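You operate a simulated robot arm through the tools that you are given. There is no shell and no other tool. Be economical: measure what you need, move in short steps, check, and stop when the job is done.

The job below is to be done with a simulated two-armed robot. You get a single attempt, and the scene is never put back.

## Task
Wipe up the spill on the top of the blue work stand with the blue towel and put it back.

The check looks at the end state, three seconds after you hand in, the way a careful person would. Anything else that was tipped, shoved, dropped, spilled or broken makes it a failure. Flat cloth is picked up by pressing the open fingertips on it (5 to 10 N) and closing them slowly along it; thin cloth reads only 2 to 8 mm in the jaws.

## Robot
Two 6-joint arms with two-finger grippers on one trunk, on a base that drives. Base frame: it is fixed to the floor where the robot stands at the start and does not move with it; the origin is under the middle of the robot, x ahead of it, y to its left, z up. Units: mm, rad, N and s.
The left shoulder is at the start at [70, 148, 1377], the right one opposite. With the tool pointing down near the work surface each hand reaches from about 320 to 600 mm from the robot's upright axis, wherever it stands, measured 20 degrees to its own side. Payload 2.45 kg a hand.
The tool frame of a hand sits at the grasp point between the pads (the TCP): z along the fingers, y along the line on which they close. The tips reach 30 mm beyond it. Largest opening 106 mm; the body of the gripper starts 79 mm behind the TCP.
Orientation is that of the tool frame in the base frame, as [roll, pitch, yaw] about the fixed x, y, z axes, in that order (R = Rz(yaw) Ry(pitch) Rx(roll)). With the fingers straight down and closing along the base's y, the tool's x points along the base's -x, its y along +y and its z along -z.

## Interface
- The arms move only by the tool move_arm. It takes "left_targets", "right_targets" or both (then of equal length, played together; a hand with none holds still); each is a list of rows, each a list of 7 numbers: the shift along the base's x, y, z in mm, then the turn, a rotation vector about the base's x, y, z in rad, then the opening, from 0 (shut) to 1 (fully open). In form: [[tx, ty, tz, wx, wy, wz, fingers], ...]. A call has 1 to 10 rows; each row is the pose to reach, as a shift and turn from the pose commanded when the call began. Rows are played at 5 a second. More than 50 mm and 0.15 rad between two rows, or a gripper value outside its range, and nothing of the call is played. Where a pose cannot be reached the arm comes as near as it can. A force on the tool above 40 N (or 10 N above the force at the start of the call, whichever is more), or a blocked arm, ends the call early, and 0.2 s more pass. Each finger travels about 72 mm/s and halts on what it meets, pressing with about 35 N; the grip force reading is that of the motor and also rises with nothing between the fingers. The clock runs only during rows and for 0.2 s after the last one: add rows that repeat a pose to give the fingers time. It gives the time, the measured TCP pose, the force on the tool (base axes), the opening and the grip force at its end, in the units of the frame above (readings bear some noise), with the torque about the TCP (base axes, N m) and any sound that the robot's microphone picked up, and new pictures: "pictures" is both (left out), scene, wrist or none (wrist: the cameras of the hands that moved).
- Cameras (640 x 400 px; columns grow to the right, rows downward): "scene" is now at [114.3, -10.4, 1572.9]; the picture's right is [-0.17, -0.99, 0.00], its down [-0.86, 0.15, -0.49] and it looks along [0.49, -0.08, -0.87] (base axes); focal length 291 px, centre (320, 200). "left" rides on the left gripper at [76, 2, -106] in its tool frame; the picture's right is [-0.02, 1.00, 0.00], its down [-0.78, -0.02, -0.62] and it looks along [-0.62, -0.01, 0.78] (tool axes); focal length 247 px, centre (320, 200). "right" rides on the right gripper at [76, -2, -106] in its tool frame; the picture's right is [0.02, 1.00, 0.00], its down [-0.78, 0.02, -0.62] and it looks along [-0.62, 0.01, 0.78] (tool axes); focal length 247 px, centre (320, 200). There is no depth. A picture from a camera that has moved, and an enlarged one, comes with that camera's place and axes in the base frame and with its lens.
- slide_trunk(by): slides the trunk up (or, below 0, down) by that many mm; the arms and the scene camera ride with it, the base frame stays. It gives what a move gives, with no picture.
- roll_base(legs): drives the robot by 1 to 6 legs, each [ahead, left, turn to the left] in mm, mm and rad, along the robot's own axes; the way and the turn of a leg run together, so that a leg with both is an arc; at most 1500 mm and 3.142 rad a leg. The arms and the cameras ride along, it lands a little off, and it stops where it bumps. It gives what a move gives, and a new picture of the scene camera.
- head_to(pan, tilt): turns the head with the scene camera to pan (to the left, within 1.501 rad either way) and tilt (down, from -0.506 to 1.204), counted from straight ahead of the robot. It gives what a move gives, and a new picture of the scene camera.
- inspect(camera, box): a new picture of the part [left, top, right, bottom] of that camera's present view, enlarged. The clock stands still meanwhile.
- close_job(): hands the job in; it is judged then, once.

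Work in short steps. Places have to be worked out from the pictures, the camera data and where the tool is seen: move nearer, look again, correct. Check each grasp and each placing, and mend what went wrong. You have 120 turns and 260 pictures in all, those below and enlarged ones among them. Open the grippers and draw the arms clear of the work before you hand the job in, unless the task says otherwise; then end with one line.

The tools are called by a JSON object that holds its "op" and its "data". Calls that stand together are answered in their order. move_arm: Moves the arms, as the interface text tells. Its arguments: {"type":"object","properties":{"left_targets":{"type":"array"},"right_targets":{"type":"array"},"pictures":{"type":"string","enum":["both","scene","wrist","none"]}},"required":[]} The other tools are called the same way: slide_trunk (by) slides the trunk up or down; roll_base (legs) drives the base; head_to (pan, tilt) turns the head that bears the scene camera; inspect (camera, box) takes an enlarged picture of a part of a camera's view; close_job () hands the job in.

At the start:

```text
clock: 0.0
left_tcp_pos: [612.1, 98.4, 1026.4]
left_ee_rot: [3.14, 0.0, -3.14]
left_ft_force: [0.4, 0.6, -0.1]
left_moment: [-0.01, 0.03, 0.01]
left_opening: 105.7
left_finger_force: 0.1
right_tcp_pos: [429.0, -266.3, 977.6]
right_ee_rot: [-3.141, 0.001, 3.141]
right_ft_force: [-0.8, 0.0, 0.3]
right_moment: [-0.01, 0.03, -0.03]
right_opening: 106.2
right_finger_force: 0.0
trunk travel left (down, up): [-850.0, 90.0]
robot x, y, heading: [-3.7, -1.6, -0.0]
head pan, tilt: [-0.169, 1.054]
```

scene: 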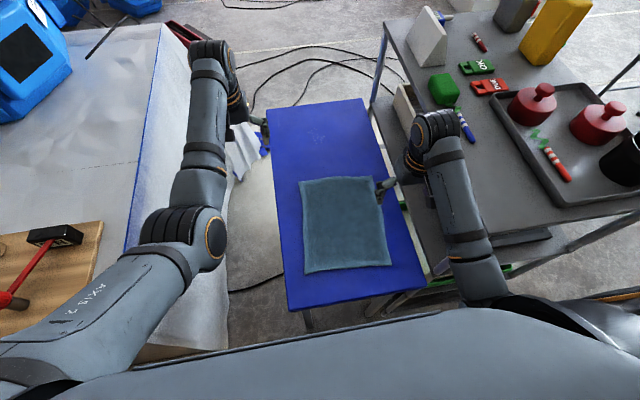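
right: 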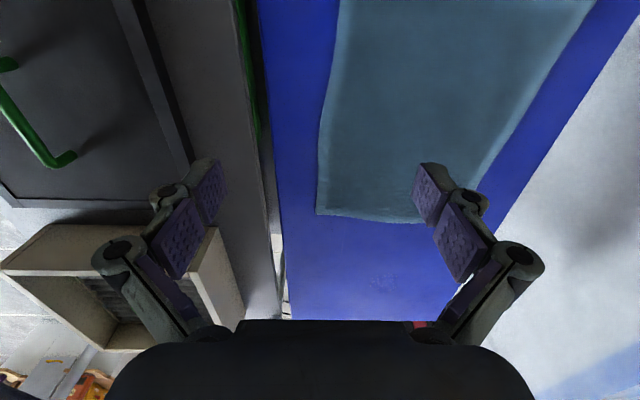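
left: 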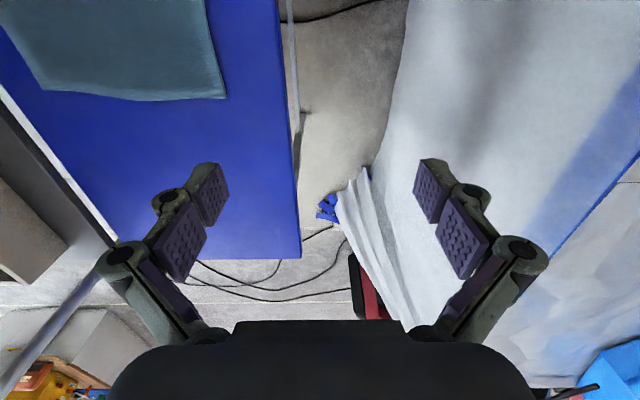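

I'll look closely at the stand top first: there is a faint mark on the far part that could be the spill.

{"op": "inspect", "data": {"camera": "scene", "box": [250, 90, 430, 202]}}

{"op": "inspect", "data": {"camera": "right", "box": [260, 180, 500, 330]}}

{"op": "inspect", "data": {"camera": "left", "box": [0, 0, 300, 260]}}

{"op": "inspect", "data": {"camera": "scene", "box": [250, 170, 450, 320]}}

```text
3.56 times, centred on (340, 146) of scene
camera zoom: at [114.3, -10.4, 1572.9], right [-0.17, -0.99, 0.0], down [-0.86, 0.15, -0.49], along [0.49, -0.08, -0.87], focal length 1034 px, centre (249, 392)
```

zoom: 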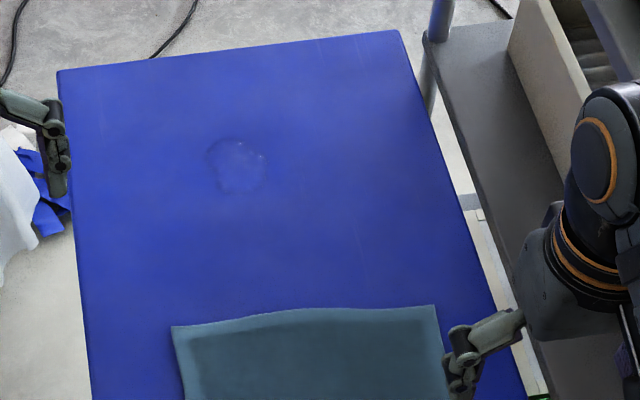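

```text
2.67 times, centred on (380, 255) of right
camera zoom: at [350.2, -268.8, 1083.2], right [-0.02, 1.0, 0.0], down [0.78, 0.02, 0.62], along [0.62, 0.01, -0.78], focal length 659 px, centre (160, 53)
```

zoom: 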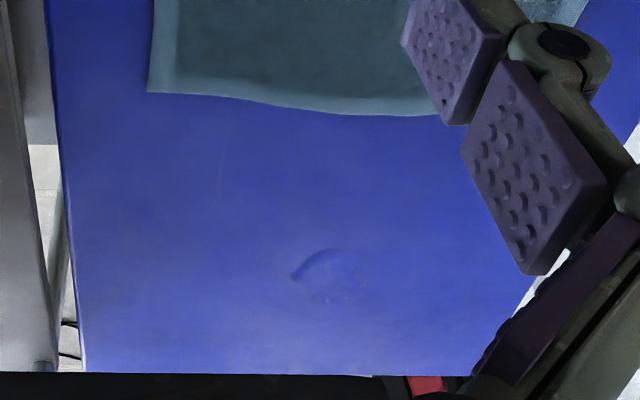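

```text
1.54 times, centred on (150, 130) of left
camera zoom: at [535.7, 99.3, 1132.4], right [0.02, 1.0, 0.0], down [0.78, -0.02, 0.62], along [0.62, -0.01, -0.78], focal length 380 px, centre (582, 308)
```

zoom: 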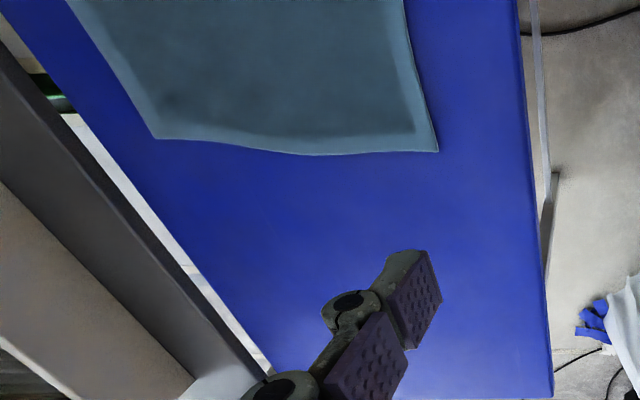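

```text
2.67 times, centred on (350, 245) of scene
camera zoom: at [114.3, -10.4, 1572.9], right [-0.17, -0.99, 0.0], down [-0.86, 0.15, -0.49], along [0.49, -0.08, -0.87], focal length 776 px, centre (240, 80)
```

zoom: 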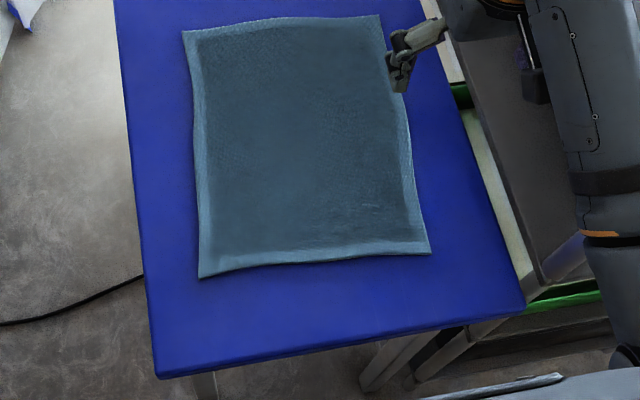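

The spill triangulates to about (840, -119), on a top at z≈760. The stand spans x 255–1005, y -333–55, and the towel x 335–650, y -270 to -10. The spill is out of reach from here, so I check what clearance there is around the robot.

{"op": "head_to", "data": {"pan": -0.9, "tilt": 0.9}}

{"op": "head_to", "data": {"pan": 0.8, "tilt": 0.9}}

{"op": "head_to", "data": {"pan": 0.0, "tilt": 0.55}}

{"op": "head_to", "data": {"pan": -0.1, "tilt": 1.2}}

```text
clock: 1.1
left_tcp_pos: [611.6, 97.8, 1025.9]
left_ee_rot: [-3.14, -0.001, -3.14]
left_ft_force: [-0.5, -0.7, 0.5]
left_moment: [0.01, -0.02, -0.02]
left_opening: 106.3
left_finger_force: 0.0
right_tcp_pos: [427.2, -266.6, 977.5]
right_ee_rot: [3.141, 0.0, -3.14]
right_ft_force: [-0.5, 0.2, 0.0]
right_moment: [0.0, 0.02, -0.02]
right_opening: 105.9
right_finger_force: 0.0
trunk travel left (down, up): [-850.0, 90.0]
robot x, y, heading: [-3.5, -1.5, -0.002]
head pan, tilt: [-0.901, 0.901]
camera scene: at [96.0, -58.3, 1583.8], right [-0.78, -0.62, 0.0], down [-0.49, 0.61, -0.62], along [0.39, -0.49, -0.78], focal length 291 px, centre (320, 200)
```

scene: 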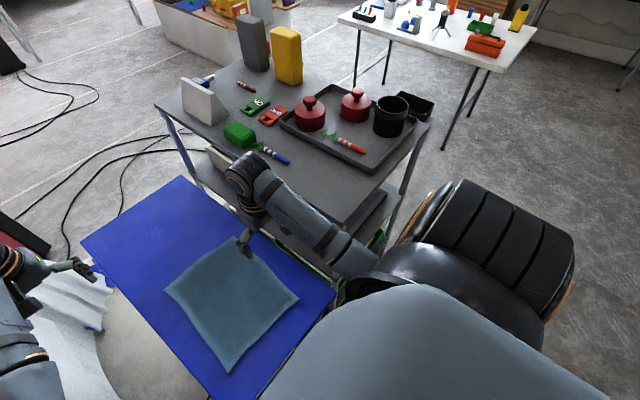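

```text
clock: 2.8
left_tcp_pos: [613.3, 98.9, 1025.4]
left_ee_rot: [-3.141, -0.001, -3.139]
left_ft_force: [0.8, -0.1, 0.3]
left_moment: [0.01, 0.01, -0.01]
left_opening: 106.0
left_finger_force: 0.1
right_tcp_pos: [427.6, -266.2, 977.3]
right_ee_rot: [-3.14, 0.001, -3.141]
right_ft_force: [0.2, 0.0, -0.5]
right_moment: [0.03, -0.01, 0.02]
right_opening: 106.0
right_finger_force: 0.1
trunk travel left (down, up): [-850.0, 90.0]
robot x, y, heading: [0.4, -1.1, -0.003]
head pan, tilt: [0.799, 0.901]
camera scene: at [101.7, 54.8, 1583.8], right [0.72, -0.7, 0.0], down [-0.55, -0.56, -0.62], along [0.43, 0.45, -0.78], focal length 291 px, centre (320, 200)
```

scene: 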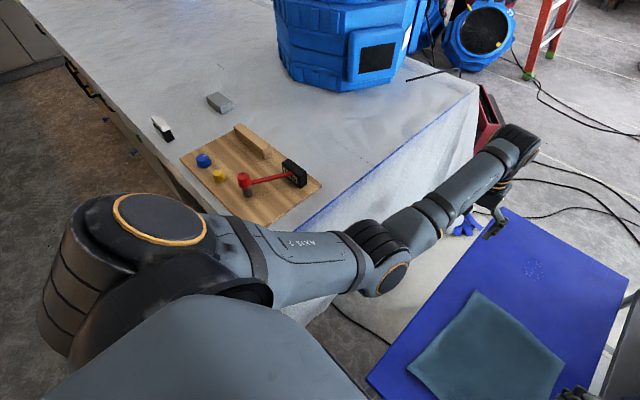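

```text
clock: 4.0
left_tcp_pos: [613.3, 98.7, 1026.1]
left_ee_rot: [3.14, 0.001, -3.141]
left_ft_force: [-0.6, 0.5, -0.2]
left_moment: [0.01, 0.04, -0.01]
left_opening: 106.0
left_finger_force: 0.2
right_tcp_pos: [428.1, -265.2, 977.5]
right_ee_rot: [-3.141, 0.0, 3.141]
right_ft_force: [0.9, -0.6, 0.1]
right_moment: [-0.02, 0.03, 0.0]
right_opening: 105.9
right_finger_force: 0.0
trunk travel left (down, up): [-850.0, 90.0]
robot x, y, heading: [1.9, -0.4, -0.0]
head pan, tilt: [0.0, 0.55]
camera scene: at [138.8, 0.9, 1613.1], right [0.0, -1.0, 0.0], down [-0.52, 0.0, -0.85], along [0.85, 0.0, -0.52], focal length 291 px, centre (320, 200)
```

scene: 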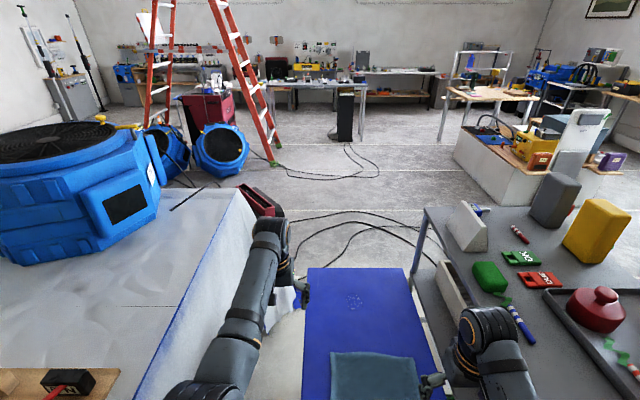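

```text
clock: 5.0
left_tcp_pos: [612.1, 98.2, 1026.2]
left_ee_rot: [-3.141, 0.0, -3.14]
left_ft_force: [-1.1, 0.9, 0.0]
left_moment: [-0.01, 0.01, 0.04]
left_opening: 106.1
left_finger_force: 0.1
right_tcp_pos: [426.5, -265.6, 977.2]
right_ee_rot: [3.141, 0.0, 3.141]
right_ft_force: [0.1, 0.5, 0.7]
right_moment: [-0.01, 0.04, -0.01]
right_opening: 106.0
right_finger_force: 0.1
trunk travel left (down, up): [-850.0, 90.0]
robot x, y, heading: [2.1, 1.2, -0.001]
head pan, tilt: [-0.099, 1.201]
camera scene: at [104.7, -4.8, 1564.1], right [-0.1, -1.0, 0.0], down [-0.93, 0.09, -0.36], along [0.36, -0.04, -0.93], focal length 291 px, centre (320, 200)
```

scene: 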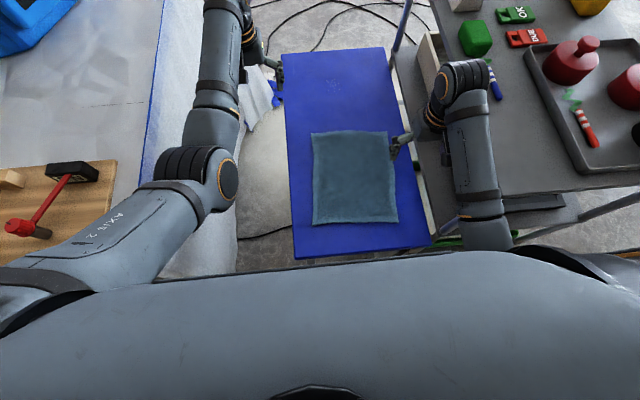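

The robot is hemmed in by the stand ahead, the cart on the right and the table on the left, so driving ahead is limited. I test the right arm's forward reach high above the stand, away from everything.

{"op": "move_arm", "data": {"right_targets": [[0, 40, 20, 0, 0, 0, 1], [0, 80, 40, 0, 0, 0, 1], [10, 116, 50, 0, 0, 0, 1], [55, 130, 50, 0, 0, 0, 1], [100, 140, 50, 0, 0, 0, 1], [150, 140, 50, 0, 0, 0, 1], [200, 140, 50, 0, 0, 0, 1], [250, 140, 50, 0, 0, 0, 1], [300, 140, 50, 0, 0, 0, 1], [300, 140, 50, 0, 0, 0, 1]], "pictures": "both"}}

```text
clock: 5.9
left_tcp_pos: [615.1, 96.2, 1024.8]
left_ee_rot: [3.14, 0.0, 3.141]
left_ft_force: [-0.4, -0.1, -0.3]
left_moment: [0.02, 0.01, -0.02]
left_opening: 106.2
left_finger_force: 0.1
right_tcp_pos: [445.3, -211.6, 989.9]
right_ee_rot: [-2.966, -0.014, 3.111]
right_ft_force: [0.9, 0.0, -0.5]
right_moment: [0.07, 0.03, -0.01]
right_opening: 105.9
right_finger_force: 0.1
right hand out of reach, approached as far as the arm can: row 1, 2, 3, 4
trunk travel left (down, up): [-850.0, 90.0]
robot x, y, heading: [1.0, 0.3, -0.001]
head pan, tilt: [-0.099, 1.201]
stopped in row 4 (right hand): the arm was blocked; the commanded pose is now the measured one
camera scene: at [106.7, -8.5, 1563.8], right [-0.1, -0.99, 0.0], down [-0.93, 0.09, -0.36], along [0.36, -0.03, -0.93], focal length 291 px, centre (320, 200)
camera right: at [368.7, -194.2, 1095.1], right [0.0, 0.98, -0.18], down [0.8, 0.1, 0.6], along [0.61, -0.14, -0.78], focal length 247 px, centre (320, 200)
```

scene: 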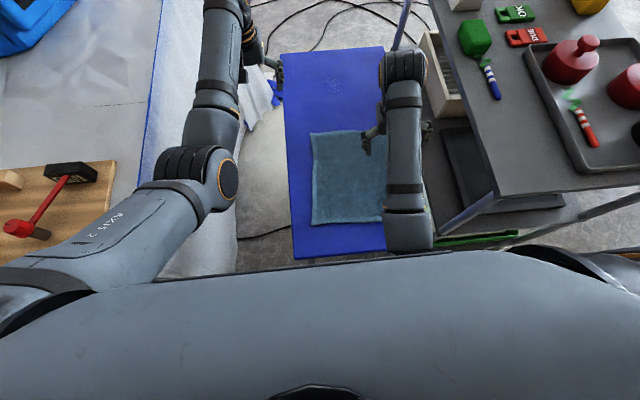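
right: 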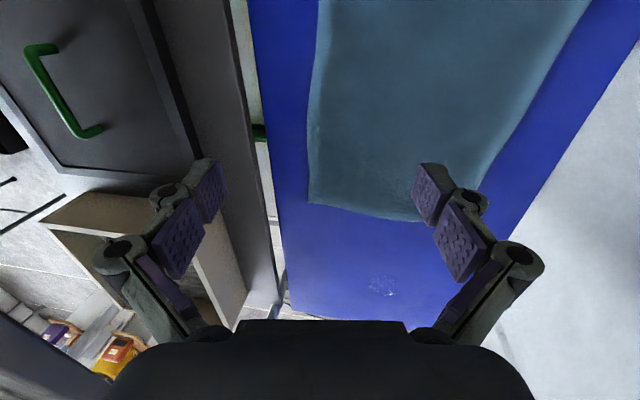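

The arm was blocked near its inner limit, with no contact force. I go forward first, where it should have more freedom, undoing the roll slightly.

{"op": "move_arm", "data": {"right_targets": [[30, 0, 0, 0, 0, 0, 1], [60, 0, 0, 0, 0, 0, 1], [100, 0, 0, 0, 0, 0, 1], [150, 10, 0, 0, 0, 0, 1], [200, 20, 0, 0, 0, 0, 1]], "pictures": "scene"}}

```text
refused: row 4 steps farther than a row can; nothing moved
```

Steps a touch smaller.

{"op": "move_arm", "data": {"right_targets": [[30, 0, 0, 0, 0, 0, 1], [60, 0, 0, 0, 0, 0, 1], [100, 0, 0, 0, 0, 0, 1], [145, 10, 0, 0, 0, 0, 1], [190, 20, 0, 0, 0, 0, 1]], "pictures": "scene"}}

```text
clock: 7.1
left_tcp_pos: [612.9, 98.3, 1025.3]
left_ee_rot: [3.14, -0.001, 3.141]
left_ft_force: [1.1, -0.2, -0.1]
left_moment: [-0.04, 0.02, 0.02]
left_opening: 105.9
left_finger_force: 0.0
right_tcp_pos: [635.2, -192.9, 993.7]
right_ee_rot: [-2.964, -0.015, 3.111]
right_ft_force: [-0.2, 0.6, -0.4]
right_moment: [0.0, 0.01, 0.0]
right_opening: 106.0
right_finger_force: 0.0
trunk travel left (down, up): [-850.0, 90.0]
robot x, y, heading: [-3.5, -0.3, -0.001]
head pan, tilt: [-0.099, 1.201]
camera scene: at [107.3, -4.6, 1563.8], right [-0.1, -0.99, 0.0], down [-0.93, 0.09, -0.36], along [0.36, -0.04, -0.93], focal length 291 px, centre (320, 200)
```

scene: 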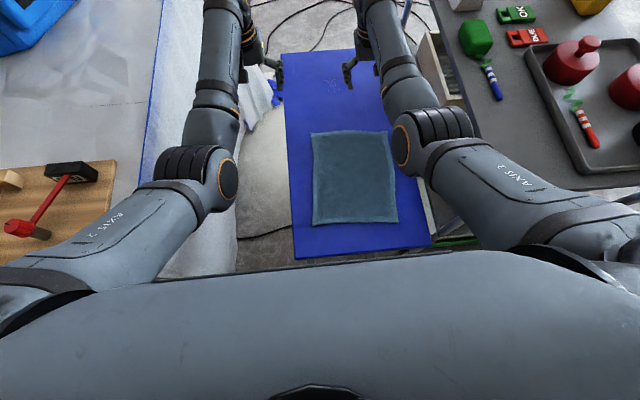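

That works. I continue forward and level the tool to find the outer limit.

{"op": "move_arm", "data": {"right_targets": [[40, 10, 0, -0.1, 0, 0, 1], [80, 20, 0, -0.17, 0, 0.03, 1], [120, 30, 0, -0.177, 0, 0.03, 1], [160, 40, 0, -0.177, 0, 0.03, 1], [205, 50, 0, -0.177, 0, 0.03, 1]], "pictures": "scene"}}

```text
clock: 8.3
left_tcp_pos: [612.8, 98.1, 1026.7]
left_ee_rot: [3.141, 0.0, -3.139]
left_ft_force: [0.3, -0.3, -0.1]
left_moment: [-0.01, -0.01, -0.03]
left_opening: 106.0
left_finger_force: 0.1
right_tcp_pos: [658.0, -179.0, 1012.9]
right_ee_rot: [-2.786, -0.007, -3.141]
right_ft_force: [-0.6, -0.3, 0.3]
right_moment: [0.0, -0.01, -0.02]
right_opening: 105.7
right_finger_force: 0.0
right hand out of reach, approached as far as the arm can: row 1, 2, 3, 4, 5
trunk travel left (down, up): [-850.0, 90.0]
robot x, y, heading: [-1.4, -1.0, 0.004]
head pan, tilt: [-0.099, 1.201]
camera scene: at [104.5, -4.4, 1564.0], right [-0.1, -0.99, 0.0], down [-0.93, 0.09, -0.36], along [0.36, -0.04, -0.93], focal length 291 px, centre (320, 200)
```

scene: 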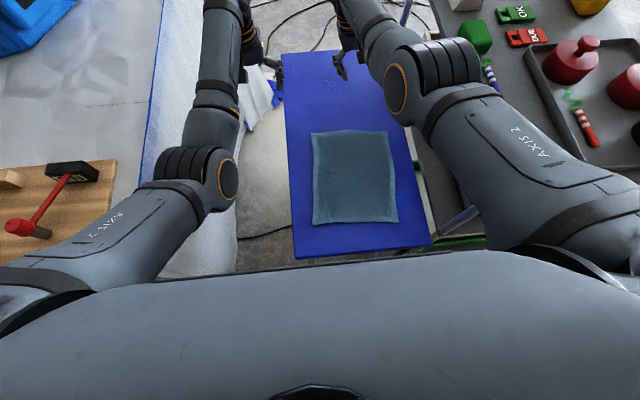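

The right arm tops out near x≈660 with the tool down, so the base has to get closer. I tilt the left hand to look back and see how much room there is between the base and the stand, and bring the right hand back to level.

{"op": "move_arm", "data": {"left_targets": [[-20, 0, 10, 0, 0.14, 0, 1], [-40, 0, 20, 0, 0.28, 0, 1], [-60, 0, 30, 0, 0.42, 0, 1], [-80, 0, 40, 0, 0.56, 0, 1], [-100, 0, 50, 0, 0.7, 0, 1], [-120, 0, 50, 0, 0.84, 0, 1], [-140, 0, 50, 0, 0.98, 0, 1], [-160, 0, 50, 0, 1.12, 0, 1]], "right_targets": [[-10, 0, 0, 0.1, 0, 0, 1], [-20, 0, 0, 0.2, 0, 0, 1], [-30, 0, 0, 0.3, 0, 0, 1], [-40, 0, 0, 0.35, 0, 0, 1], [-50, 0, 0, 0.35, 0, 0, 1], [-60, 0, 0, 0.35, 0, 0, 1], [-60, 0, 0, 0.35, 0, 0, 1], [-60, 0, 0, 0.35, 0, 0, 1]], "pictures": "wrist"}}

```text
clock: 10.1
left_tcp_pos: [536.8, 97.6, 1068.5]
left_ee_rot: [3.141, -0.634, -3.14]
left_ft_force: [-0.2, 0.2, 0.1]
left_moment: [0.0, 0.01, 0.02]
left_opening: 105.8
left_finger_force: 0.0
left hand out of reach, approached as far as the arm can: row 2, 3, 4, 5, 6, 7, 8
right_tcp_pos: [602.8, -177.4, 1006.4]
right_ee_rot: [-3.137, -0.01, -3.138]
right_ft_force: [-0.4, 0.5, 0.0]
right_moment: [0.02, 0.02, -0.03]
right_opening: 106.0
right_finger_force: 0.0
trunk travel left (down, up): [-850.0, 90.0]
robot x, y, heading: [1.1, 2.8, 0.003]
head pan, tilt: [-0.099, 1.201]
camera right: at [526.4, -180.0, 1112.8], right [-0.02, 1.0, -0.01], down [0.79, 0.02, 0.61], along [0.61, 0.01, -0.79], focal length 247 px, centre (320, 200)
camera left: at [537.7, 98.9, 1199.4], right [0.02, 1.0, -0.01], down [1.0, -0.02, 0.04], along [0.04, -0.01, -1.0], focal length 247 px, centre (320, 200)
```

right: 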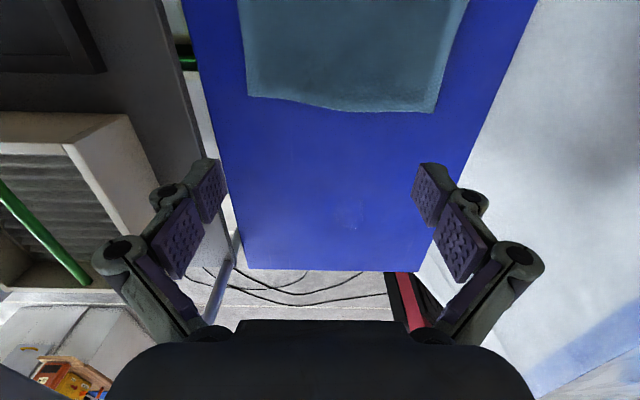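
left: 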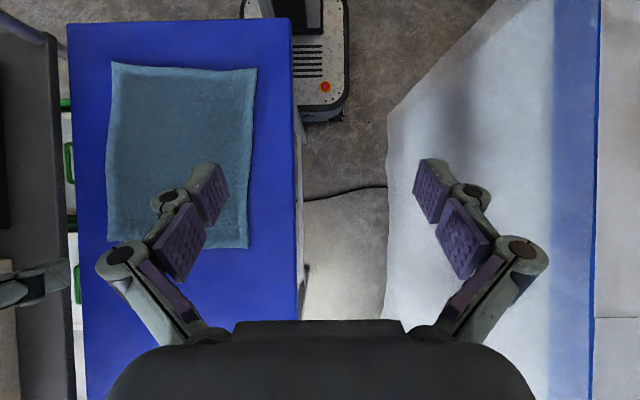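

Top view is very useful: the base front is already right at the stand's near edge and wider than the legs' gap, so no driving ahead. I test how far the right hand reaches with the tool tilted forward instead, still high above the stand.

{"op": "move_arm", "data": {"right_targets": [[25, 10, 0, 0, -0.13, 0, 1], [50, 20, 0, 0, -0.26, 0, 1], [80, 30, 0, 0, -0.39, 0, 1], [110, 40, 0, 0, -0.52, 0, 1], [140, 50, 0, 0, -0.65, 0, 1], [170, 55, 0, 0, -0.78, 0, 1], [200, 55, 0, 0, -0.9, 0, 1], [235, 55, 0, 0, -0.9, 0, 1], [235, 55, 0, 0, -0.9, 0, 1]], "pictures": "scene"}}

```text
clock: 12.1
left_tcp_pos: [536.2, 97.8, 1068.9]
left_ee_rot: [3.14, -0.633, -3.14]
left_ft_force: [0.2, 0.0, 0.0]
left_moment: [-0.01, 0.01, 0.02]
left_opening: 106.1
left_finger_force: 0.0
right_tcp_pos: [809.9, -125.1, 1012.2]
right_ee_rot: [-3.133, 0.893, -3.138]
right_ft_force: [0.2, 0.0, 0.1]
right_moment: [0.03, -0.01, 0.02]
right_opening: 105.9
right_finger_force: 0.0
right hand out of reach, approached as far as the arm can: row 8, 9
trunk travel left (down, up): [-850.0, 90.0]
robot x, y, heading: [-3.6, -0.2, 0.001]
head pan, tilt: [-0.099, 1.201]
camera scene: at [104.4, -5.0, 1564.1], right [-0.1, -0.99, 0.0], down [-0.93, 0.09, -0.36], along [0.36, -0.04, -0.93], focal length 291 px, centre (320, 200)
```

scene: 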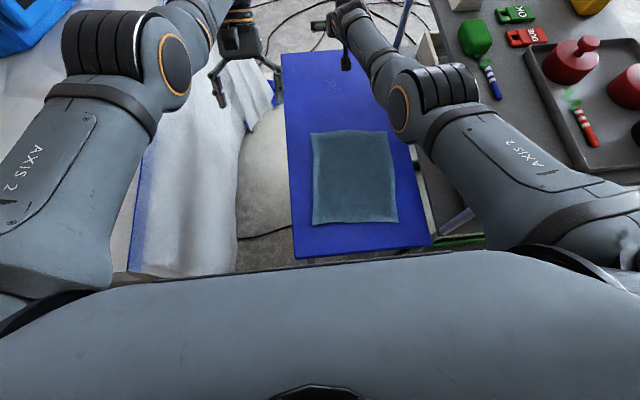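

Tilted at 0.9 rad the hand reaches x≈810 (tips 833), enough to wipe with cloth leading ahead of the fingers. I move the left hand sideways over the open gap, then lower the trunk by 150 and look.

{"op": "move_arm", "data": {"left_targets": [[0, 30, 0, 0, 0, 0, 1], [0, 65, 0, 0, 0, 0, 1], [0, 65, 0, 0, 0, 0, 1]], "right_targets": [[-40, 0, 0, 0, 0, 0, 1], [-80, 0, 0, 0, 0, 0, 1], [-120, 0, 0, 0, 0, 0, 1]], "pictures": "none"}}

{"op": "slide_trunk", "data": {"by": -150}}

{"op": "head_to", "data": {"pan": -0.3, "tilt": 0.85}}

{"op": "inspect", "data": {"camera": "right", "box": [0, 0, 640, 400]}}

```text
clock: 13.1
left_tcp_pos: [545.8, 162.7, 1066.0]
left_ee_rot: [3.139, -0.636, -3.14]
left_ft_force: [0.4, -0.2, -0.2]
left_moment: [0.01, 0.0, 0.01]
left_opening: 105.9
left_finger_force: 0.0
left hand out of reach, approached as far as the arm can: row 1, 2, 3
right_tcp_pos: [702.3, -138.9, 1031.0]
right_ee_rot: [-3.085, 0.925, -3.11]
right_ft_force: [0.1, 0.1, -0.6]
right_moment: [0.02, -0.02, -0.01]
right_opening: 106.3
right_finger_force: 0.0
trunk travel left (down, up): [-850.0, 90.0]
robot x, y, heading: [-0.5, 0.4, 0.001]
head pan, tilt: [-0.099, 1.201]
stopped in row 3 (right hand): the arm was blocked; the commanded pose is now the measured one
```

```text
clock: 14.8
left_tcp_pos: [545.9, 162.3, 916.7]
left_ee_rot: [3.14, -0.634, 3.141]
left_ft_force: [0.3, 0.3, -0.5]
left_moment: [-0.06, -0.02, 0.01]
left_opening: 105.8
left_finger_force: 0.2
right_tcp_pos: [701.7, -139.5, 879.9]
right_ee_rot: [-3.085, 0.925, -3.113]
right_ft_force: [0.1, -0.2, -0.1]
right_moment: [-0.01, -0.01, 0.0]
right_opening: 105.9
right_finger_force: 0.0
trunk travel left (down, up): [-700.0, 240.0]
robot x, y, heading: [0.5, 0.9, 0.001]
head pan, tilt: [-0.099, 1.201]
```

```text
clock: 15.7
left_tcp_pos: [545.2, 162.5, 916.7]
left_ee_rot: [3.14, -0.634, 3.141]
left_ft_force: [0.5, -0.6, -0.6]
left_moment: [-0.01, 0.02, 0.01]
left_opening: 106.2
left_finger_force: 0.1
right_tcp_pos: [701.9, -138.8, 879.2]
right_ee_rot: [-3.085, 0.926, -3.11]
right_ft_force: [0.2, 0.3, 0.0]
right_moment: [0.0, -0.01, 0.02]
right_opening: 106.0
right_finger_force: 0.1
trunk travel left (down, up): [-700.0, 240.0]
robot x, y, heading: [-1.8, 0.7, -0.002]
head pan, tilt: [-0.3, 0.85]
camera scene: at [123.8, -22.3, 1437.7], right [-0.3, -0.96, 0.0], down [-0.72, 0.22, -0.66], along [0.63, -0.2, -0.75], focal length 291 px, centre (320, 200)
```

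scene: 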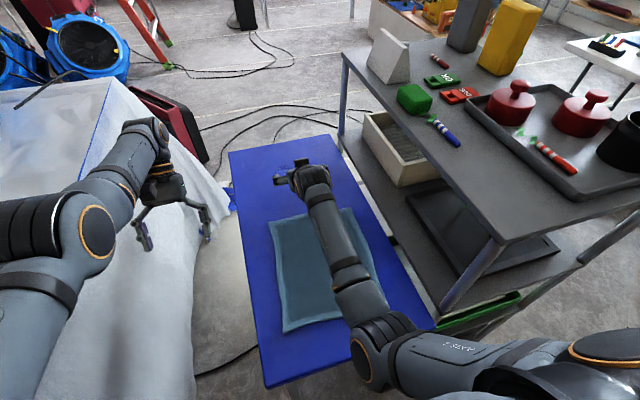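

```text
1.00 times, centred on (320, 200) of right (not enlarged: the box is as wide or as high as the picture)
camera zoom: at [569.5, -140.2, 881.9], right [0.0, 1.0, -0.05], down [-0.02, 0.05, 1.0], along [1.0, 0.0, 0.02], focal length 247 px, centre (320, 200)
```

zoom: 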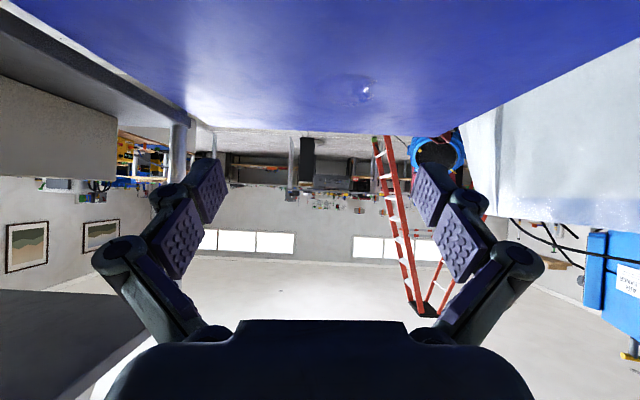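

The view is clear: the cart top sits high (z≈1090, left edge y≈-330) and the arm stays clear of it. I bring the right hand back to tool-down above the towel's far part to pick it there.

{"op": "move_arm", "data": {"right_targets": [[0, 0, 10, 0, 0.14, 0, 1], [-10, 0, 10, 0, 0.28, 0, 1], [-20, 0, 10, 0, 0.42, 0, 1], [-35, 0, 10, 0, 0.56, 0, 1], [-50, 0, 10, 0, 0.7, 0, 1], [-65, 0, 10, 0, 0.84, 0, 1], [-80, 0, 10, 0, 0.925, 0, 1]], "pictures": "both"}}

```text
clock: 17.3
left_tcp_pos: [544.0, 163.7, 916.6]
left_ee_rot: [3.14, -0.635, -3.14]
left_ft_force: [-0.7, -0.3, -0.4]
left_moment: [-0.01, -0.02, 0.01]
left_opening: 105.7
left_finger_force: 0.2
right_tcp_pos: [621.0, -137.9, 888.9]
right_ee_rot: [-3.114, -0.001, -3.125]
right_ft_force: [0.1, 0.2, -0.6]
right_moment: [0.02, -0.01, 0.0]
right_opening: 106.0
right_finger_force: 0.0
trunk travel left (down, up): [-700.0, 240.0]
robot x, y, heading: [1.0, 1.3, 0.002]
head pan, tilt: [-0.3, 0.85]
camera scene: at [123.6, -22.5, 1437.7], right [-0.3, -0.96, 0.0], down [-0.72, 0.22, -0.66], along [0.63, -0.2, -0.75], focal length 291 px, centre (320, 200)
camera right: at [544.0, -139.2, 994.8], right [-0.04, 1.0, -0.03], down [0.78, 0.05, 0.62], along [0.62, 0.0, -0.78], focal length 247 px, centre (320, 200)
```

scene: 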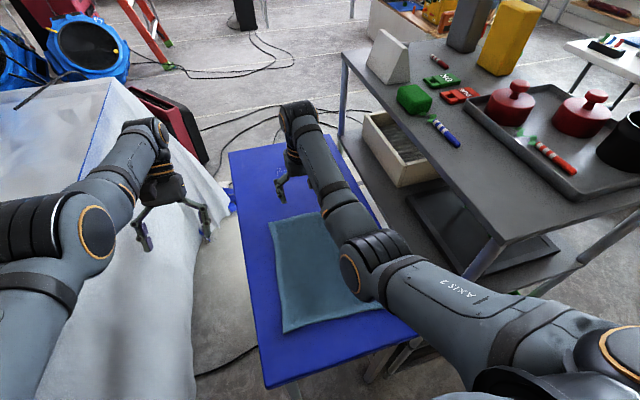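
right: 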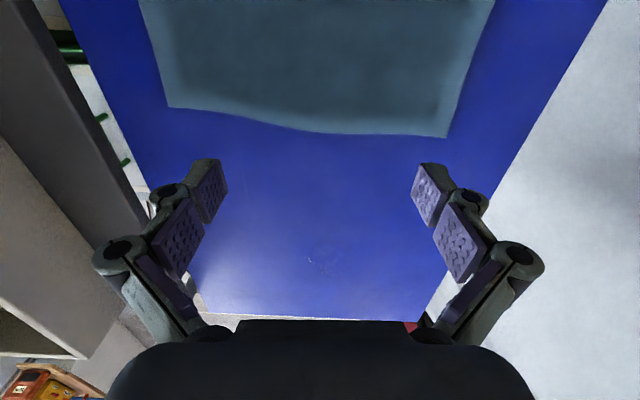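

The towel's far edge is at x≈642, spanning y -287 to -19. I'll pinch about 55 mm inside its middle, so I position above (585, -148), raise a bit, and lower the trunk by 110.

{"op": "move_arm", "data": {"right_targets": [[-12, -4, 20, 0.02, 0, 0, 1], [-24, -8, 40, 0.027, 0, -0.016, 1], [-36, -10, 45, 0.027, 0, -0.016, 1]], "pictures": "none"}}

{"op": "slide_trunk", "data": {"by": -110}}

{"op": "head_to", "data": {"pan": -0.2, "tilt": 0.95}}

{"op": "inspect", "data": {"camera": "right", "box": [0, 0, 640, 400]}}

```text
clock: 18.1
left_tcp_pos: [546.4, 162.4, 917.2]
left_ee_rot: [3.14, -0.633, 3.14]
left_ft_force: [-0.5, 0.4, 0.7]
left_moment: [0.04, 0.0, 0.0]
left_opening: 106.1
left_finger_force: 0.1
right_tcp_pos: [596.9, -146.2, 926.0]
right_ee_rot: [3.141, 0.001, 3.14]
right_ft_force: [-0.2, 0.3, 0.5]
right_moment: [-0.03, 0.02, 0.02]
right_opening: 106.3
right_finger_force: 0.0
right hand out of reach, approached as far as the arm can: row 3
trunk travel left (down, up): [-700.0, 240.0]
robot x, y, heading: [-1.8, 1.1, 0.004]
head pan, tilt: [-0.3, 0.85]
```

```text
clock: 19.5
left_tcp_pos: [544.5, 161.9, 807.4]
left_ee_rot: [3.139, -0.634, -3.139]
left_ft_force: [0.2, -0.3, 0.5]
left_moment: [-0.01, -0.02, 0.01]
left_opening: 106.2
left_finger_force: 0.0
right_tcp_pos: [594.9, -145.7, 816.9]
right_ee_rot: [-3.141, 0.001, -3.141]
right_ft_force: [0.2, -0.2, -0.5]
right_moment: [0.0, 0.01, -0.01]
right_opening: 105.9
right_finger_force: 0.1
trunk travel left (down, up): [-590.0, 350.0]
robot x, y, heading: [1.7, 0.9, -0.004]
head pan, tilt: [-0.3, 0.85]
```

```text
clock: 20.2
left_tcp_pos: [545.8, 162.4, 806.9]
left_ee_rot: [3.14, -0.634, 3.142]
left_ft_force: [-0.7, 0.8, 0.0]
left_moment: [0.0, 0.02, 0.03]
left_opening: 106.2
left_finger_force: 0.2
right_tcp_pos: [595.3, -146.5, 816.7]
right_ee_rot: [-3.139, -0.001, 3.141]
right_ft_force: [-0.5, 0.1, 0.5]
right_moment: [-0.01, -0.02, -0.01]
right_opening: 106.2
right_finger_force: 0.0
trunk travel left (down, up): [-590.0, 350.0]
robot x, y, heading: [3.9, -1.9, -0.001]
head pan, tilt: [-0.201, 0.949]
camera scene: at [120.3, -13.8, 1320.2], right [-0.2, -0.98, 0.0], down [-0.8, 0.16, -0.58], along [0.57, -0.12, -0.81], focal length 291 px, centre (320, 200)
```

scene: 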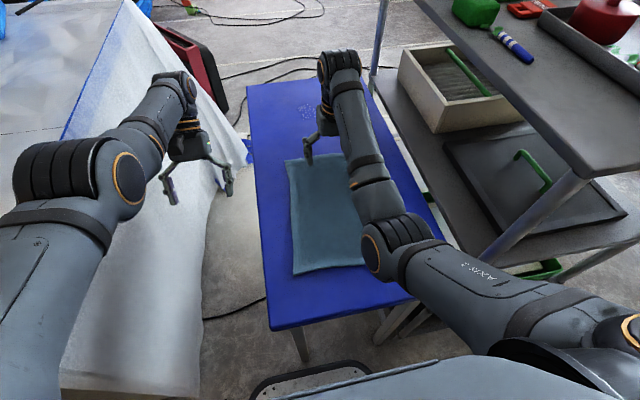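

```text
1.00 times, centred on (320, 200) of right (not enlarged: the box is as wide or as high as the picture)
camera zoom: at [518.1, -148.9, 922.2], right [-0.02, 1.0, 0.0], down [0.78, 0.02, 0.62], along [0.62, 0.01, -0.78], focal length 247 px, centre (320, 200)
```

zoom: 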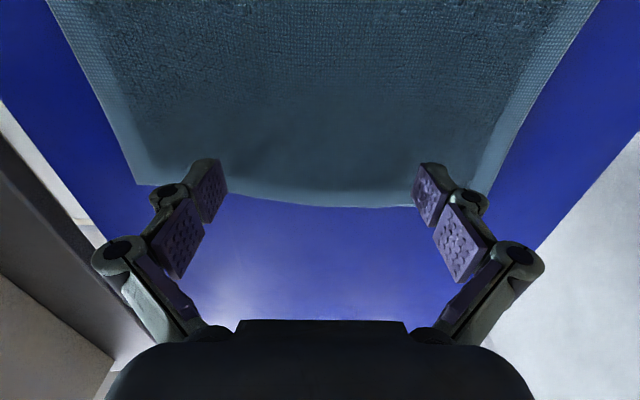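

Clear all round; hand is 50 mm above the towel. I lower to just above contact, then feel for the surface.

{"op": "move_arm", "data": {"right_targets": [[-6, 0, -10, 0, 0, 0, 1], [-12, 0, -18, 0, 0, 0, 1], [-12, 0, -22, 0, 0, 0, 1]], "pictures": "none"}}

{"op": "move_arm", "data": {"right_targets": [[0, 0, -2, 0, 0, 0, 1], [0, 0, -4, 0, 0, 0, 1], [0, 0, -4, 0, 0, 0, 1]], "pictures": "wrist"}}

```text
clock: 21.0
left_tcp_pos: [545.7, 163.1, 807.4]
left_ee_rot: [3.139, -0.633, -3.142]
left_ft_force: [-0.3, 0.0, -0.1]
left_moment: [0.0, -0.03, 0.0]
left_opening: 106.0
left_finger_force: 0.1
right_tcp_pos: [583.0, -147.3, 794.7]
right_ee_rot: [-3.14, 0.002, 3.141]
right_ft_force: [-0.1, 1.0, 1.9]
right_moment: [0.01, 0.0, -0.01]
right_opening: 106.2
right_finger_force: 0.1
trunk travel left (down, up): [-590.0, 350.0]
robot x, y, heading: [1.9, 3.2, 0.001]
head pan, tilt: [-0.201, 0.949]
```

```text
clock: 21.8
left_tcp_pos: [543.4, 163.9, 807.8]
left_ee_rot: [3.14, -0.631, 3.141]
left_ft_force: [-0.5, -0.1, 0.8]
left_moment: [0.01, -0.02, -0.02]
left_opening: 105.8
left_finger_force: 0.0
right_tcp_pos: [582.8, -146.7, 792.4]
right_ee_rot: [-3.14, 0.005, -3.139]
right_ft_force: [0.9, 0.8, 15.1]
right_moment: [0.05, 0.02, 0.0]
right_opening: 106.2
right_finger_force: 0.3
trunk travel left (down, up): [-590.0, 350.0]
robot x, y, heading: [-0.4, 1.2, 0.001]
head pan, tilt: [-0.201, 0.949]
camera right: at [504.4, -148.8, 898.2], right [-0.02, 1.0, 0.0], down [0.78, 0.02, 0.63], along [0.63, 0.01, -0.78], focal length 247 px, centre (320, 200)
```

right: 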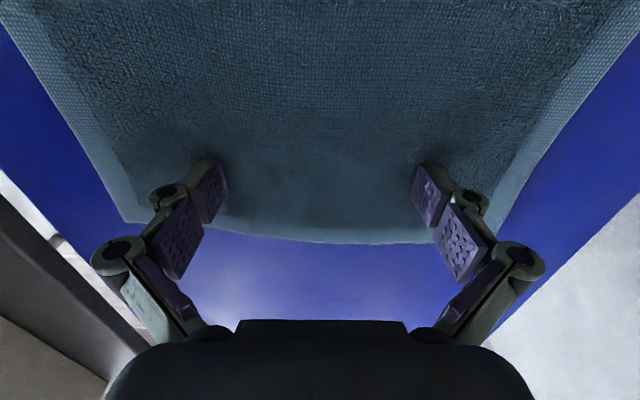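

Contact is at TCP z≈793 with 15 N; I ease off about 1 mm to get ~8 N and close slowly.

{"op": "move_arm", "data": {"right_targets": [[0, 0, 1.2, 0, 0, 0, 1], [0, 0, 1.2, 0, 0, 0, 0.88], [0, 0, 1.2, 0, 0, 0, 0.76], [0, 0, 1.2, 0, 0, 0, 0.64], [0, 0, 1.2, 0, 0, 0, 0.52]], "pictures": "none"}}

{"op": "move_arm", "data": {"right_targets": [[0, 0, 0, 0, 0, 0, 0.42], [0, 0, 0, 0, 0, 0, 0.32], [0, 0, 0, 0, 0, 0, 0.22], [0, 0, 0, 0, 0, 0, 0.12], [0, 0, 0, 0, 0, 0, 0.04], [0, 0, 0, 0, 0, 0, 0], [0, 0, 0, 0, 0, 0, 0]], "pictures": "both"}}

```text
clock: 23.0
left_tcp_pos: [542.6, 163.2, 808.9]
left_ee_rot: [3.141, -0.629, -3.141]
left_ft_force: [0.6, 0.9, -0.5]
left_moment: [-0.01, -0.05, -0.01]
left_opening: 105.9
left_finger_force: 0.0
right_tcp_pos: [581.3, -146.2, 794.1]
right_ee_rot: [-3.14, 0.008, 3.141]
right_ft_force: [1.1, -0.1, 15.0]
right_moment: [-0.03, -0.06, 0.02]
right_opening: 59.9
right_finger_force: 0.1
trunk travel left (down, up): [-590.0, 350.0]
robot x, y, heading: [2.8, 1.0, -0.003]
head pan, tilt: [-0.201, 0.949]
```

```text
clock: 24.6
left_tcp_pos: [546.0, 163.1, 807.8]
left_ee_rot: [3.139, -0.635, 3.14]
left_ft_force: [0.3, 0.5, -0.4]
left_moment: [-0.02, 0.03, 0.02]
left_opening: 106.1
left_finger_force: 0.0
right_tcp_pos: [582.4, -145.7, 792.3]
right_ee_rot: [-3.139, 0.001, -3.14]
right_ft_force: [0.2, -0.2, 0.3]
right_moment: [0.01, -0.01, -0.07]
right_opening: 51.1
right_finger_force: 34.8
trunk travel left (down, up): [-590.0, 350.0]
robot x, y, heading: [0.0, -2.5, 0.001]
head pan, tilt: [-0.201, 0.949]
camera scene: at [120.3, -13.8, 1320.2], right [-0.2, -0.98, 0.0], down [-0.8, 0.16, -0.58], along [0.57, -0.12, -0.81], focal length 291 px, centre (320, 200)
camera right: at [505.2, -149.4, 897.6], right [-0.02, 1.0, 0.0], down [0.78, 0.02, 0.62], along [0.62, 0.01, -0.78], focal length 247 px, centre (320, 200)
```

scene: 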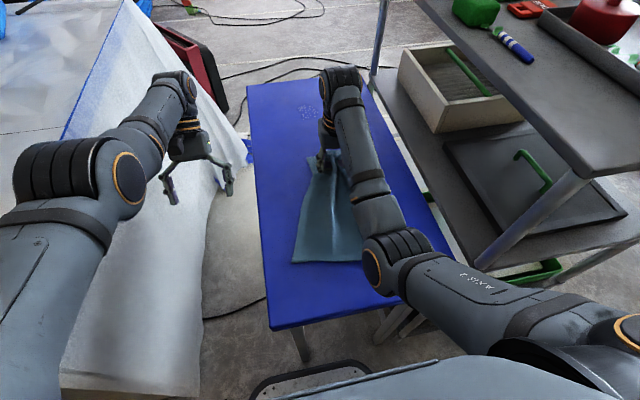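
right: 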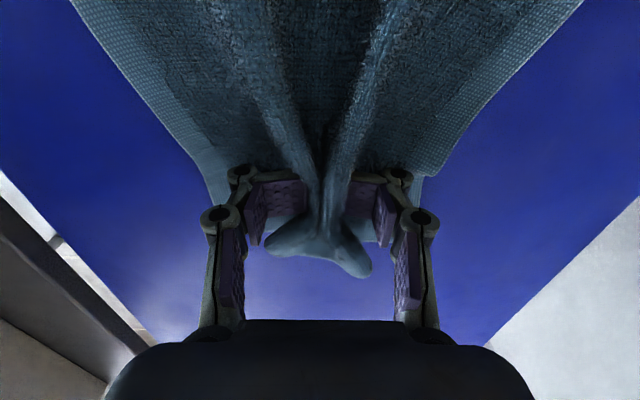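

The fingers hold a firm 51 mm bunch of cloth (35 N). I drag it forward towards the spill while tilting the tool, tips skimming the surface.

{"op": "move_arm", "data": {"right_targets": [[15, 2, 3, 0, -0.1, 0, 0], [40, 5, 3, 0, -0.2, 0, 0], [65, 8, 3, 0, -0.3, 0, 0], [90, 12, 2, 0, -0.4, 0, 0], [115, 16, 2, 0, -0.5, 0, 0], [140, 20, 2, 0, -0.6, 0, 0]], "pictures": "both"}}

```text
clock: 26.0
left_tcp_pos: [545.5, 162.4, 807.7]
left_ee_rot: [3.14, -0.632, -3.141]
left_ft_force: [-0.3, -0.2, -0.9]
left_moment: [0.02, -0.01, -0.01]
left_opening: 106.0
left_finger_force: 0.0
right_tcp_pos: [722.2, -125.8, 793.3]
right_ee_rot: [-3.14, 0.601, 3.14]
right_ft_force: [-0.2, 0.4, 0.1]
right_moment: [-0.04, 0.03, 0.05]
right_opening: 50.9
right_finger_force: 35.1
trunk travel left (down, up): [-590.0, 350.0]
robot x, y, heading: [1.3, -0.9, 0.003]
head pan, tilt: [-0.201, 0.949]
camera scene: at [120.4, -13.7, 1320.2], right [-0.2, -0.98, 0.0], down [-0.8, 0.16, -0.58], along [0.57, -0.12, -0.81], focal length 291 px, centre (320, 200)
camera right: at [597.6, -128.2, 837.6], right [-0.02, 1.0, -0.01], down [0.29, 0.02, 0.96], along [0.96, 0.01, -0.29], focal length 247 px, centre (320, 200)
```

scene: 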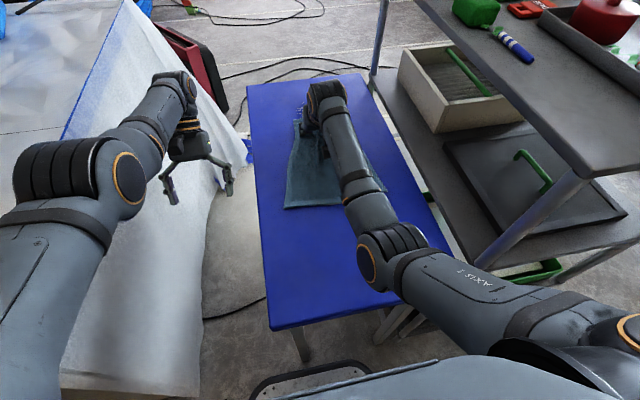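
right: 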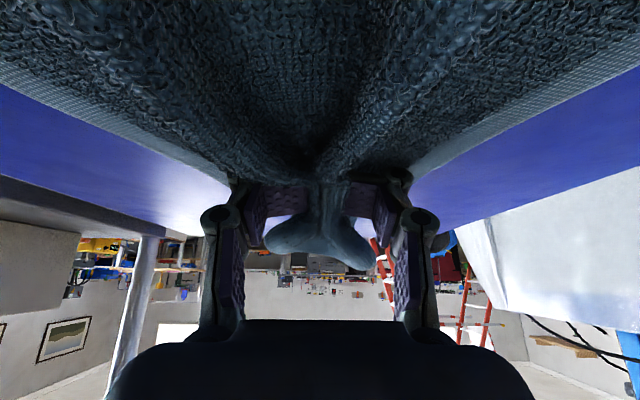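

The towel follows nicely. I continue forward over the spill, tilting to 0.95 and coming down to contact.

{"op": "move_arm", "data": {"right_targets": [[25, 2, 0, 0, -0.1, 0, 0], [50, 4, -2, 0, -0.2, 0, 0], [75, 6, -5, 0, -0.3, 0, 0], [95, 6, -6, 0, -0.37, 0, 0], [110, 6, -7, 0, -0.4, 0, 0], [120, 6, -7, 0, -0.45, 0, 0]], "pictures": "scene"}}

```text
clock: 27.1
left_tcp_pos: [544.6, 162.7, 808.5]
left_ee_rot: [3.139, -0.632, -3.141]
left_ft_force: [0.7, -0.3, 0.7]
left_moment: [0.03, 0.02, 0.0]
left_opening: 106.0
left_finger_force: 0.0
right_tcp_pos: [830.6, -119.4, 805.0]
right_ee_rot: [3.138, 1.02, 3.136]
right_ft_force: [-7.1, 0.7, 33.0]
right_moment: [0.1, 5.21, 0.0]
right_opening: 50.7
right_finger_force: 35.2
trunk travel left (down, up): [-590.0, 350.0]
robot x, y, heading: [-2.2, 0.9, 0.004]
head pan, tilt: [-0.201, 0.949]
stopped in row 5 (right hand): the force on the tool passed its limit at 42 N (the readings are from after the stop); the commanded pose is now the measured one
camera scene: at [117.6, -13.3, 1320.6], right [-0.2, -0.98, 0.0], down [-0.8, 0.16, -0.58], along [0.57, -0.12, -0.81], focal length 291 px, centre (320, 200)
```

scene: 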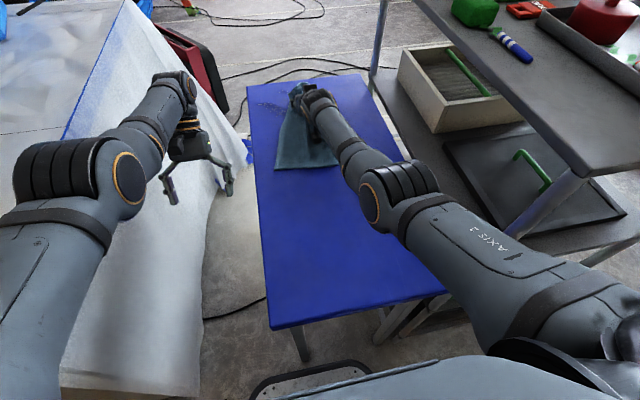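

The wrist camera housing touched the towel at this tilt (moment indicates contact ~150 mm behind the TCP). I lift slightly and reduce the tilt to about 0.76 before pressing down.

{"op": "move_arm", "data": {"right_targets": [[0, 0, 8, 0, 0.05, 0, 0], [0, 0, 8, 0, 0.15, 0, 0], [0, 0, 6, 0, 0.26, 0, 0], [0, 0, -2, 0, 0.26, 0, 0], [0, 0, -8, 0, 0.26, 0, 0]], "pictures": "both"}}

```text
clock: 28.4
left_tcp_pos: [545.8, 162.9, 807.6]
left_ee_rot: [3.14, -0.634, 3.141]
left_ft_force: [-0.1, 0.2, -0.5]
left_moment: [-0.01, -0.04, -0.01]
left_opening: 105.8
left_finger_force: 0.2
right_tcp_pos: [811.4, -124.4, 797.7]
right_ee_rot: [-3.141, 0.745, 3.14]
right_ft_force: [0.5, 0.3, 1.5]
right_moment: [-0.06, 0.05, 0.05]
right_opening: 50.7
right_finger_force: 35.6
right hand out of reach, approached as far as the arm can: row 2, 3, 4, 5
trunk travel left (down, up): [-590.0, 350.0]
robot x, y, heading: [-1.1, -1.0, 0.006]
head pan, tilt: [-0.201, 0.949]
camera scene: at [119.9, -13.7, 1320.2], right [-0.2, -0.98, 0.0], down [-0.8, 0.16, -0.58], along [0.57, -0.12, -0.81], focal length 291 px, centre (320, 200)
camera right: at [681.5, -127.0, 821.7], right [-0.01, 1.0, -0.01], down [0.15, 0.02, 0.99], along [0.99, 0.01, -0.15], focal length 247 px, centre (320, 200)
```

scene: 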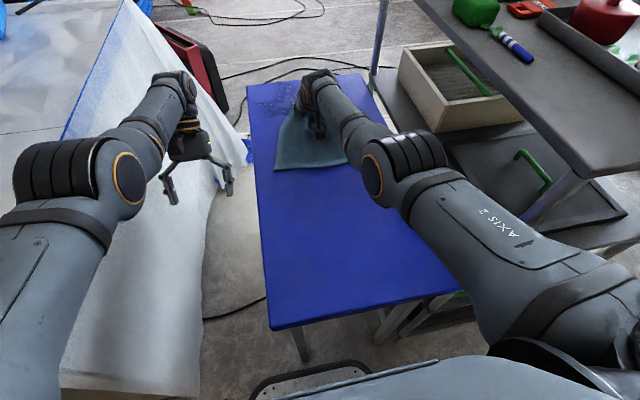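
right: 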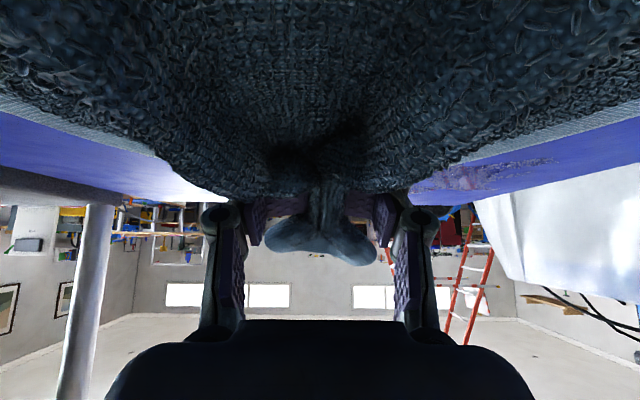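

There's a patch of marks visible left of the hand; I zoom in there.

{"op": "inspect", "data": {"camera": "scene", "box": [235, 65, 395, 165]}}

{"op": "inspect", "data": {"camera": "right", "box": [380, 100, 640, 262]}}

```text
4.00 times, centred on (315, 115) of scene
camera zoom: at [119.9, -13.7, 1320.2], right [-0.2, -0.98, 0.0], down [-0.8, 0.16, -0.58], along [0.57, -0.12, -0.81], focal length 1164 px, centre (340, 540)
```

zoom: 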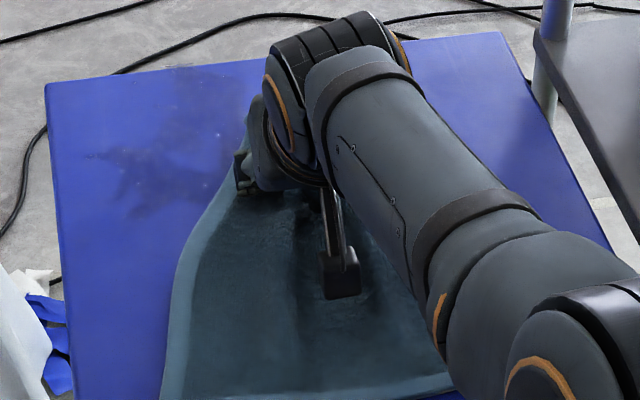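

```text
2.46 times, centred on (510, 181) of right
camera zoom: at [681.5, -127.0, 821.7], right [-0.01, 1.0, -0.01], down [0.15, 0.02, 0.99], along [0.99, 0.01, -0.15], focal length 608 px, centre (-148, 247)
```

zoom: 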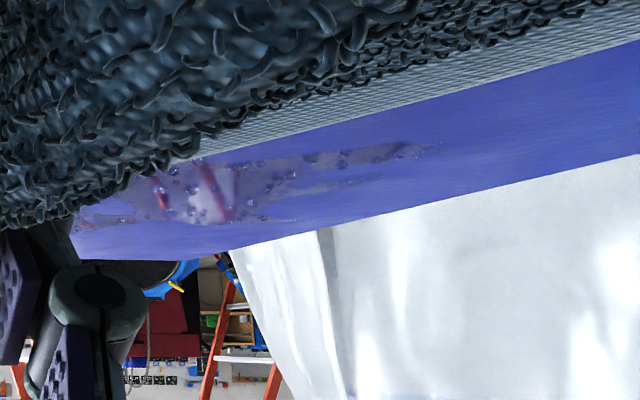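

The liquid seems to have been pushed ahead and left by the cloth's front. I draw the towel straight back 100 mm to see what remains.

{"op": "move_arm", "data": {"right_targets": [[-20, 0, 0, 0, 0, 0, 0], [-45, 0, 0, 0, 0.05, 0, 0], [-75, 0, 0, 0, 0.12, 0, 0], [-105, 0, 0, 0, 0.2, 0, 0]], "pictures": "none"}}

{"op": "head_to", "data": {"pan": -0.1, "tilt": 0.75}}

{"op": "inspect", "data": {"camera": "scene", "box": [230, 100, 430, 225]}}

```text
clock: 29.4
left_tcp_pos: [545.2, 163.5, 807.2]
left_ee_rot: [3.138, -0.633, 3.141]
left_ft_force: [-0.4, 1.3, 0.4]
left_moment: [0.0, 0.02, -0.02]
left_opening: 106.0
left_finger_force: 0.1
right_tcp_pos: [705.0, -123.2, 798.5]
right_ee_rot: [-3.14, 0.546, 3.141]
right_ft_force: [1.0, -0.1, 0.6]
right_moment: [-0.05, -0.02, -0.02]
right_opening: 50.7
right_finger_force: 34.5
trunk travel left (down, up): [-590.0, 350.0]
robot x, y, heading: [0.9, -0.5, 0.001]
head pan, tilt: [-0.201, 0.949]
```

```text
clock: 30.1
left_tcp_pos: [545.8, 164.1, 806.4]
left_ee_rot: [3.139, -0.632, 3.141]
left_ft_force: [0.3, 0.3, -0.5]
left_moment: [-0.02, -0.02, 0.01]
left_opening: 106.2
left_finger_force: 0.0
right_tcp_pos: [707.1, -123.7, 797.3]
right_ee_rot: [-3.142, 0.547, 3.139]
right_ft_force: [0.1, 0.0, 0.7]
right_moment: [-0.01, -0.02, 0.03]
right_opening: 50.9
right_finger_force: 34.7
trunk travel left (down, up): [-590.0, 350.0]
robot x, y, heading: [-0.2, -0.9, -0.004]
head pan, tilt: [-0.099, 0.75]
camera scene: at [131.5, -7.6, 1335.7], right [-0.1, -0.99, 0.0], down [-0.68, 0.07, -0.73], along [0.73, -0.07, -0.68], focal length 291 px, centre (320, 200)
```

scene: 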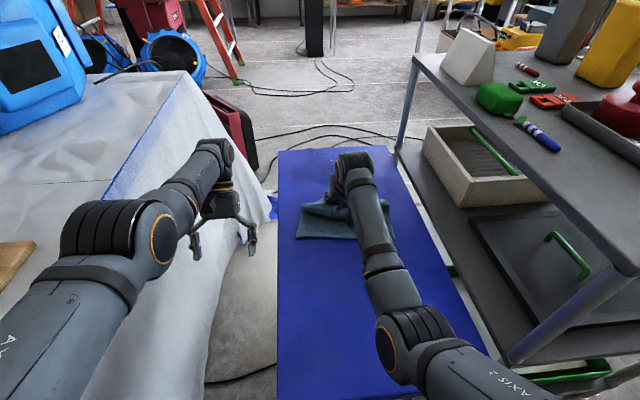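

```text
3.20 times, centred on (330, 162) of scene
camera zoom: at [131.5, -7.6, 1335.7], right [-0.1, -0.99, 0.0], down [-0.68, 0.07, -0.73], along [0.73, -0.07, -0.68], focal length 931 px, centre (288, 320)
```

zoom: 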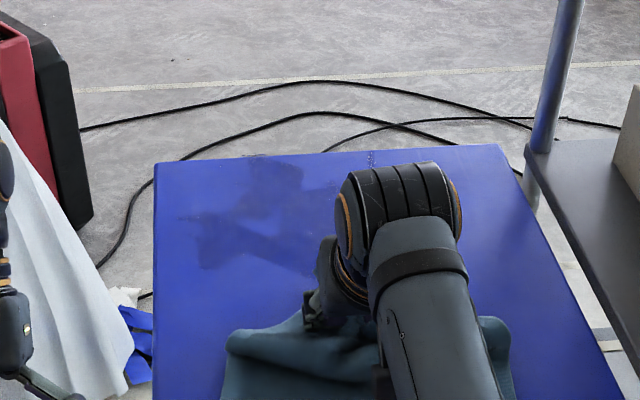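

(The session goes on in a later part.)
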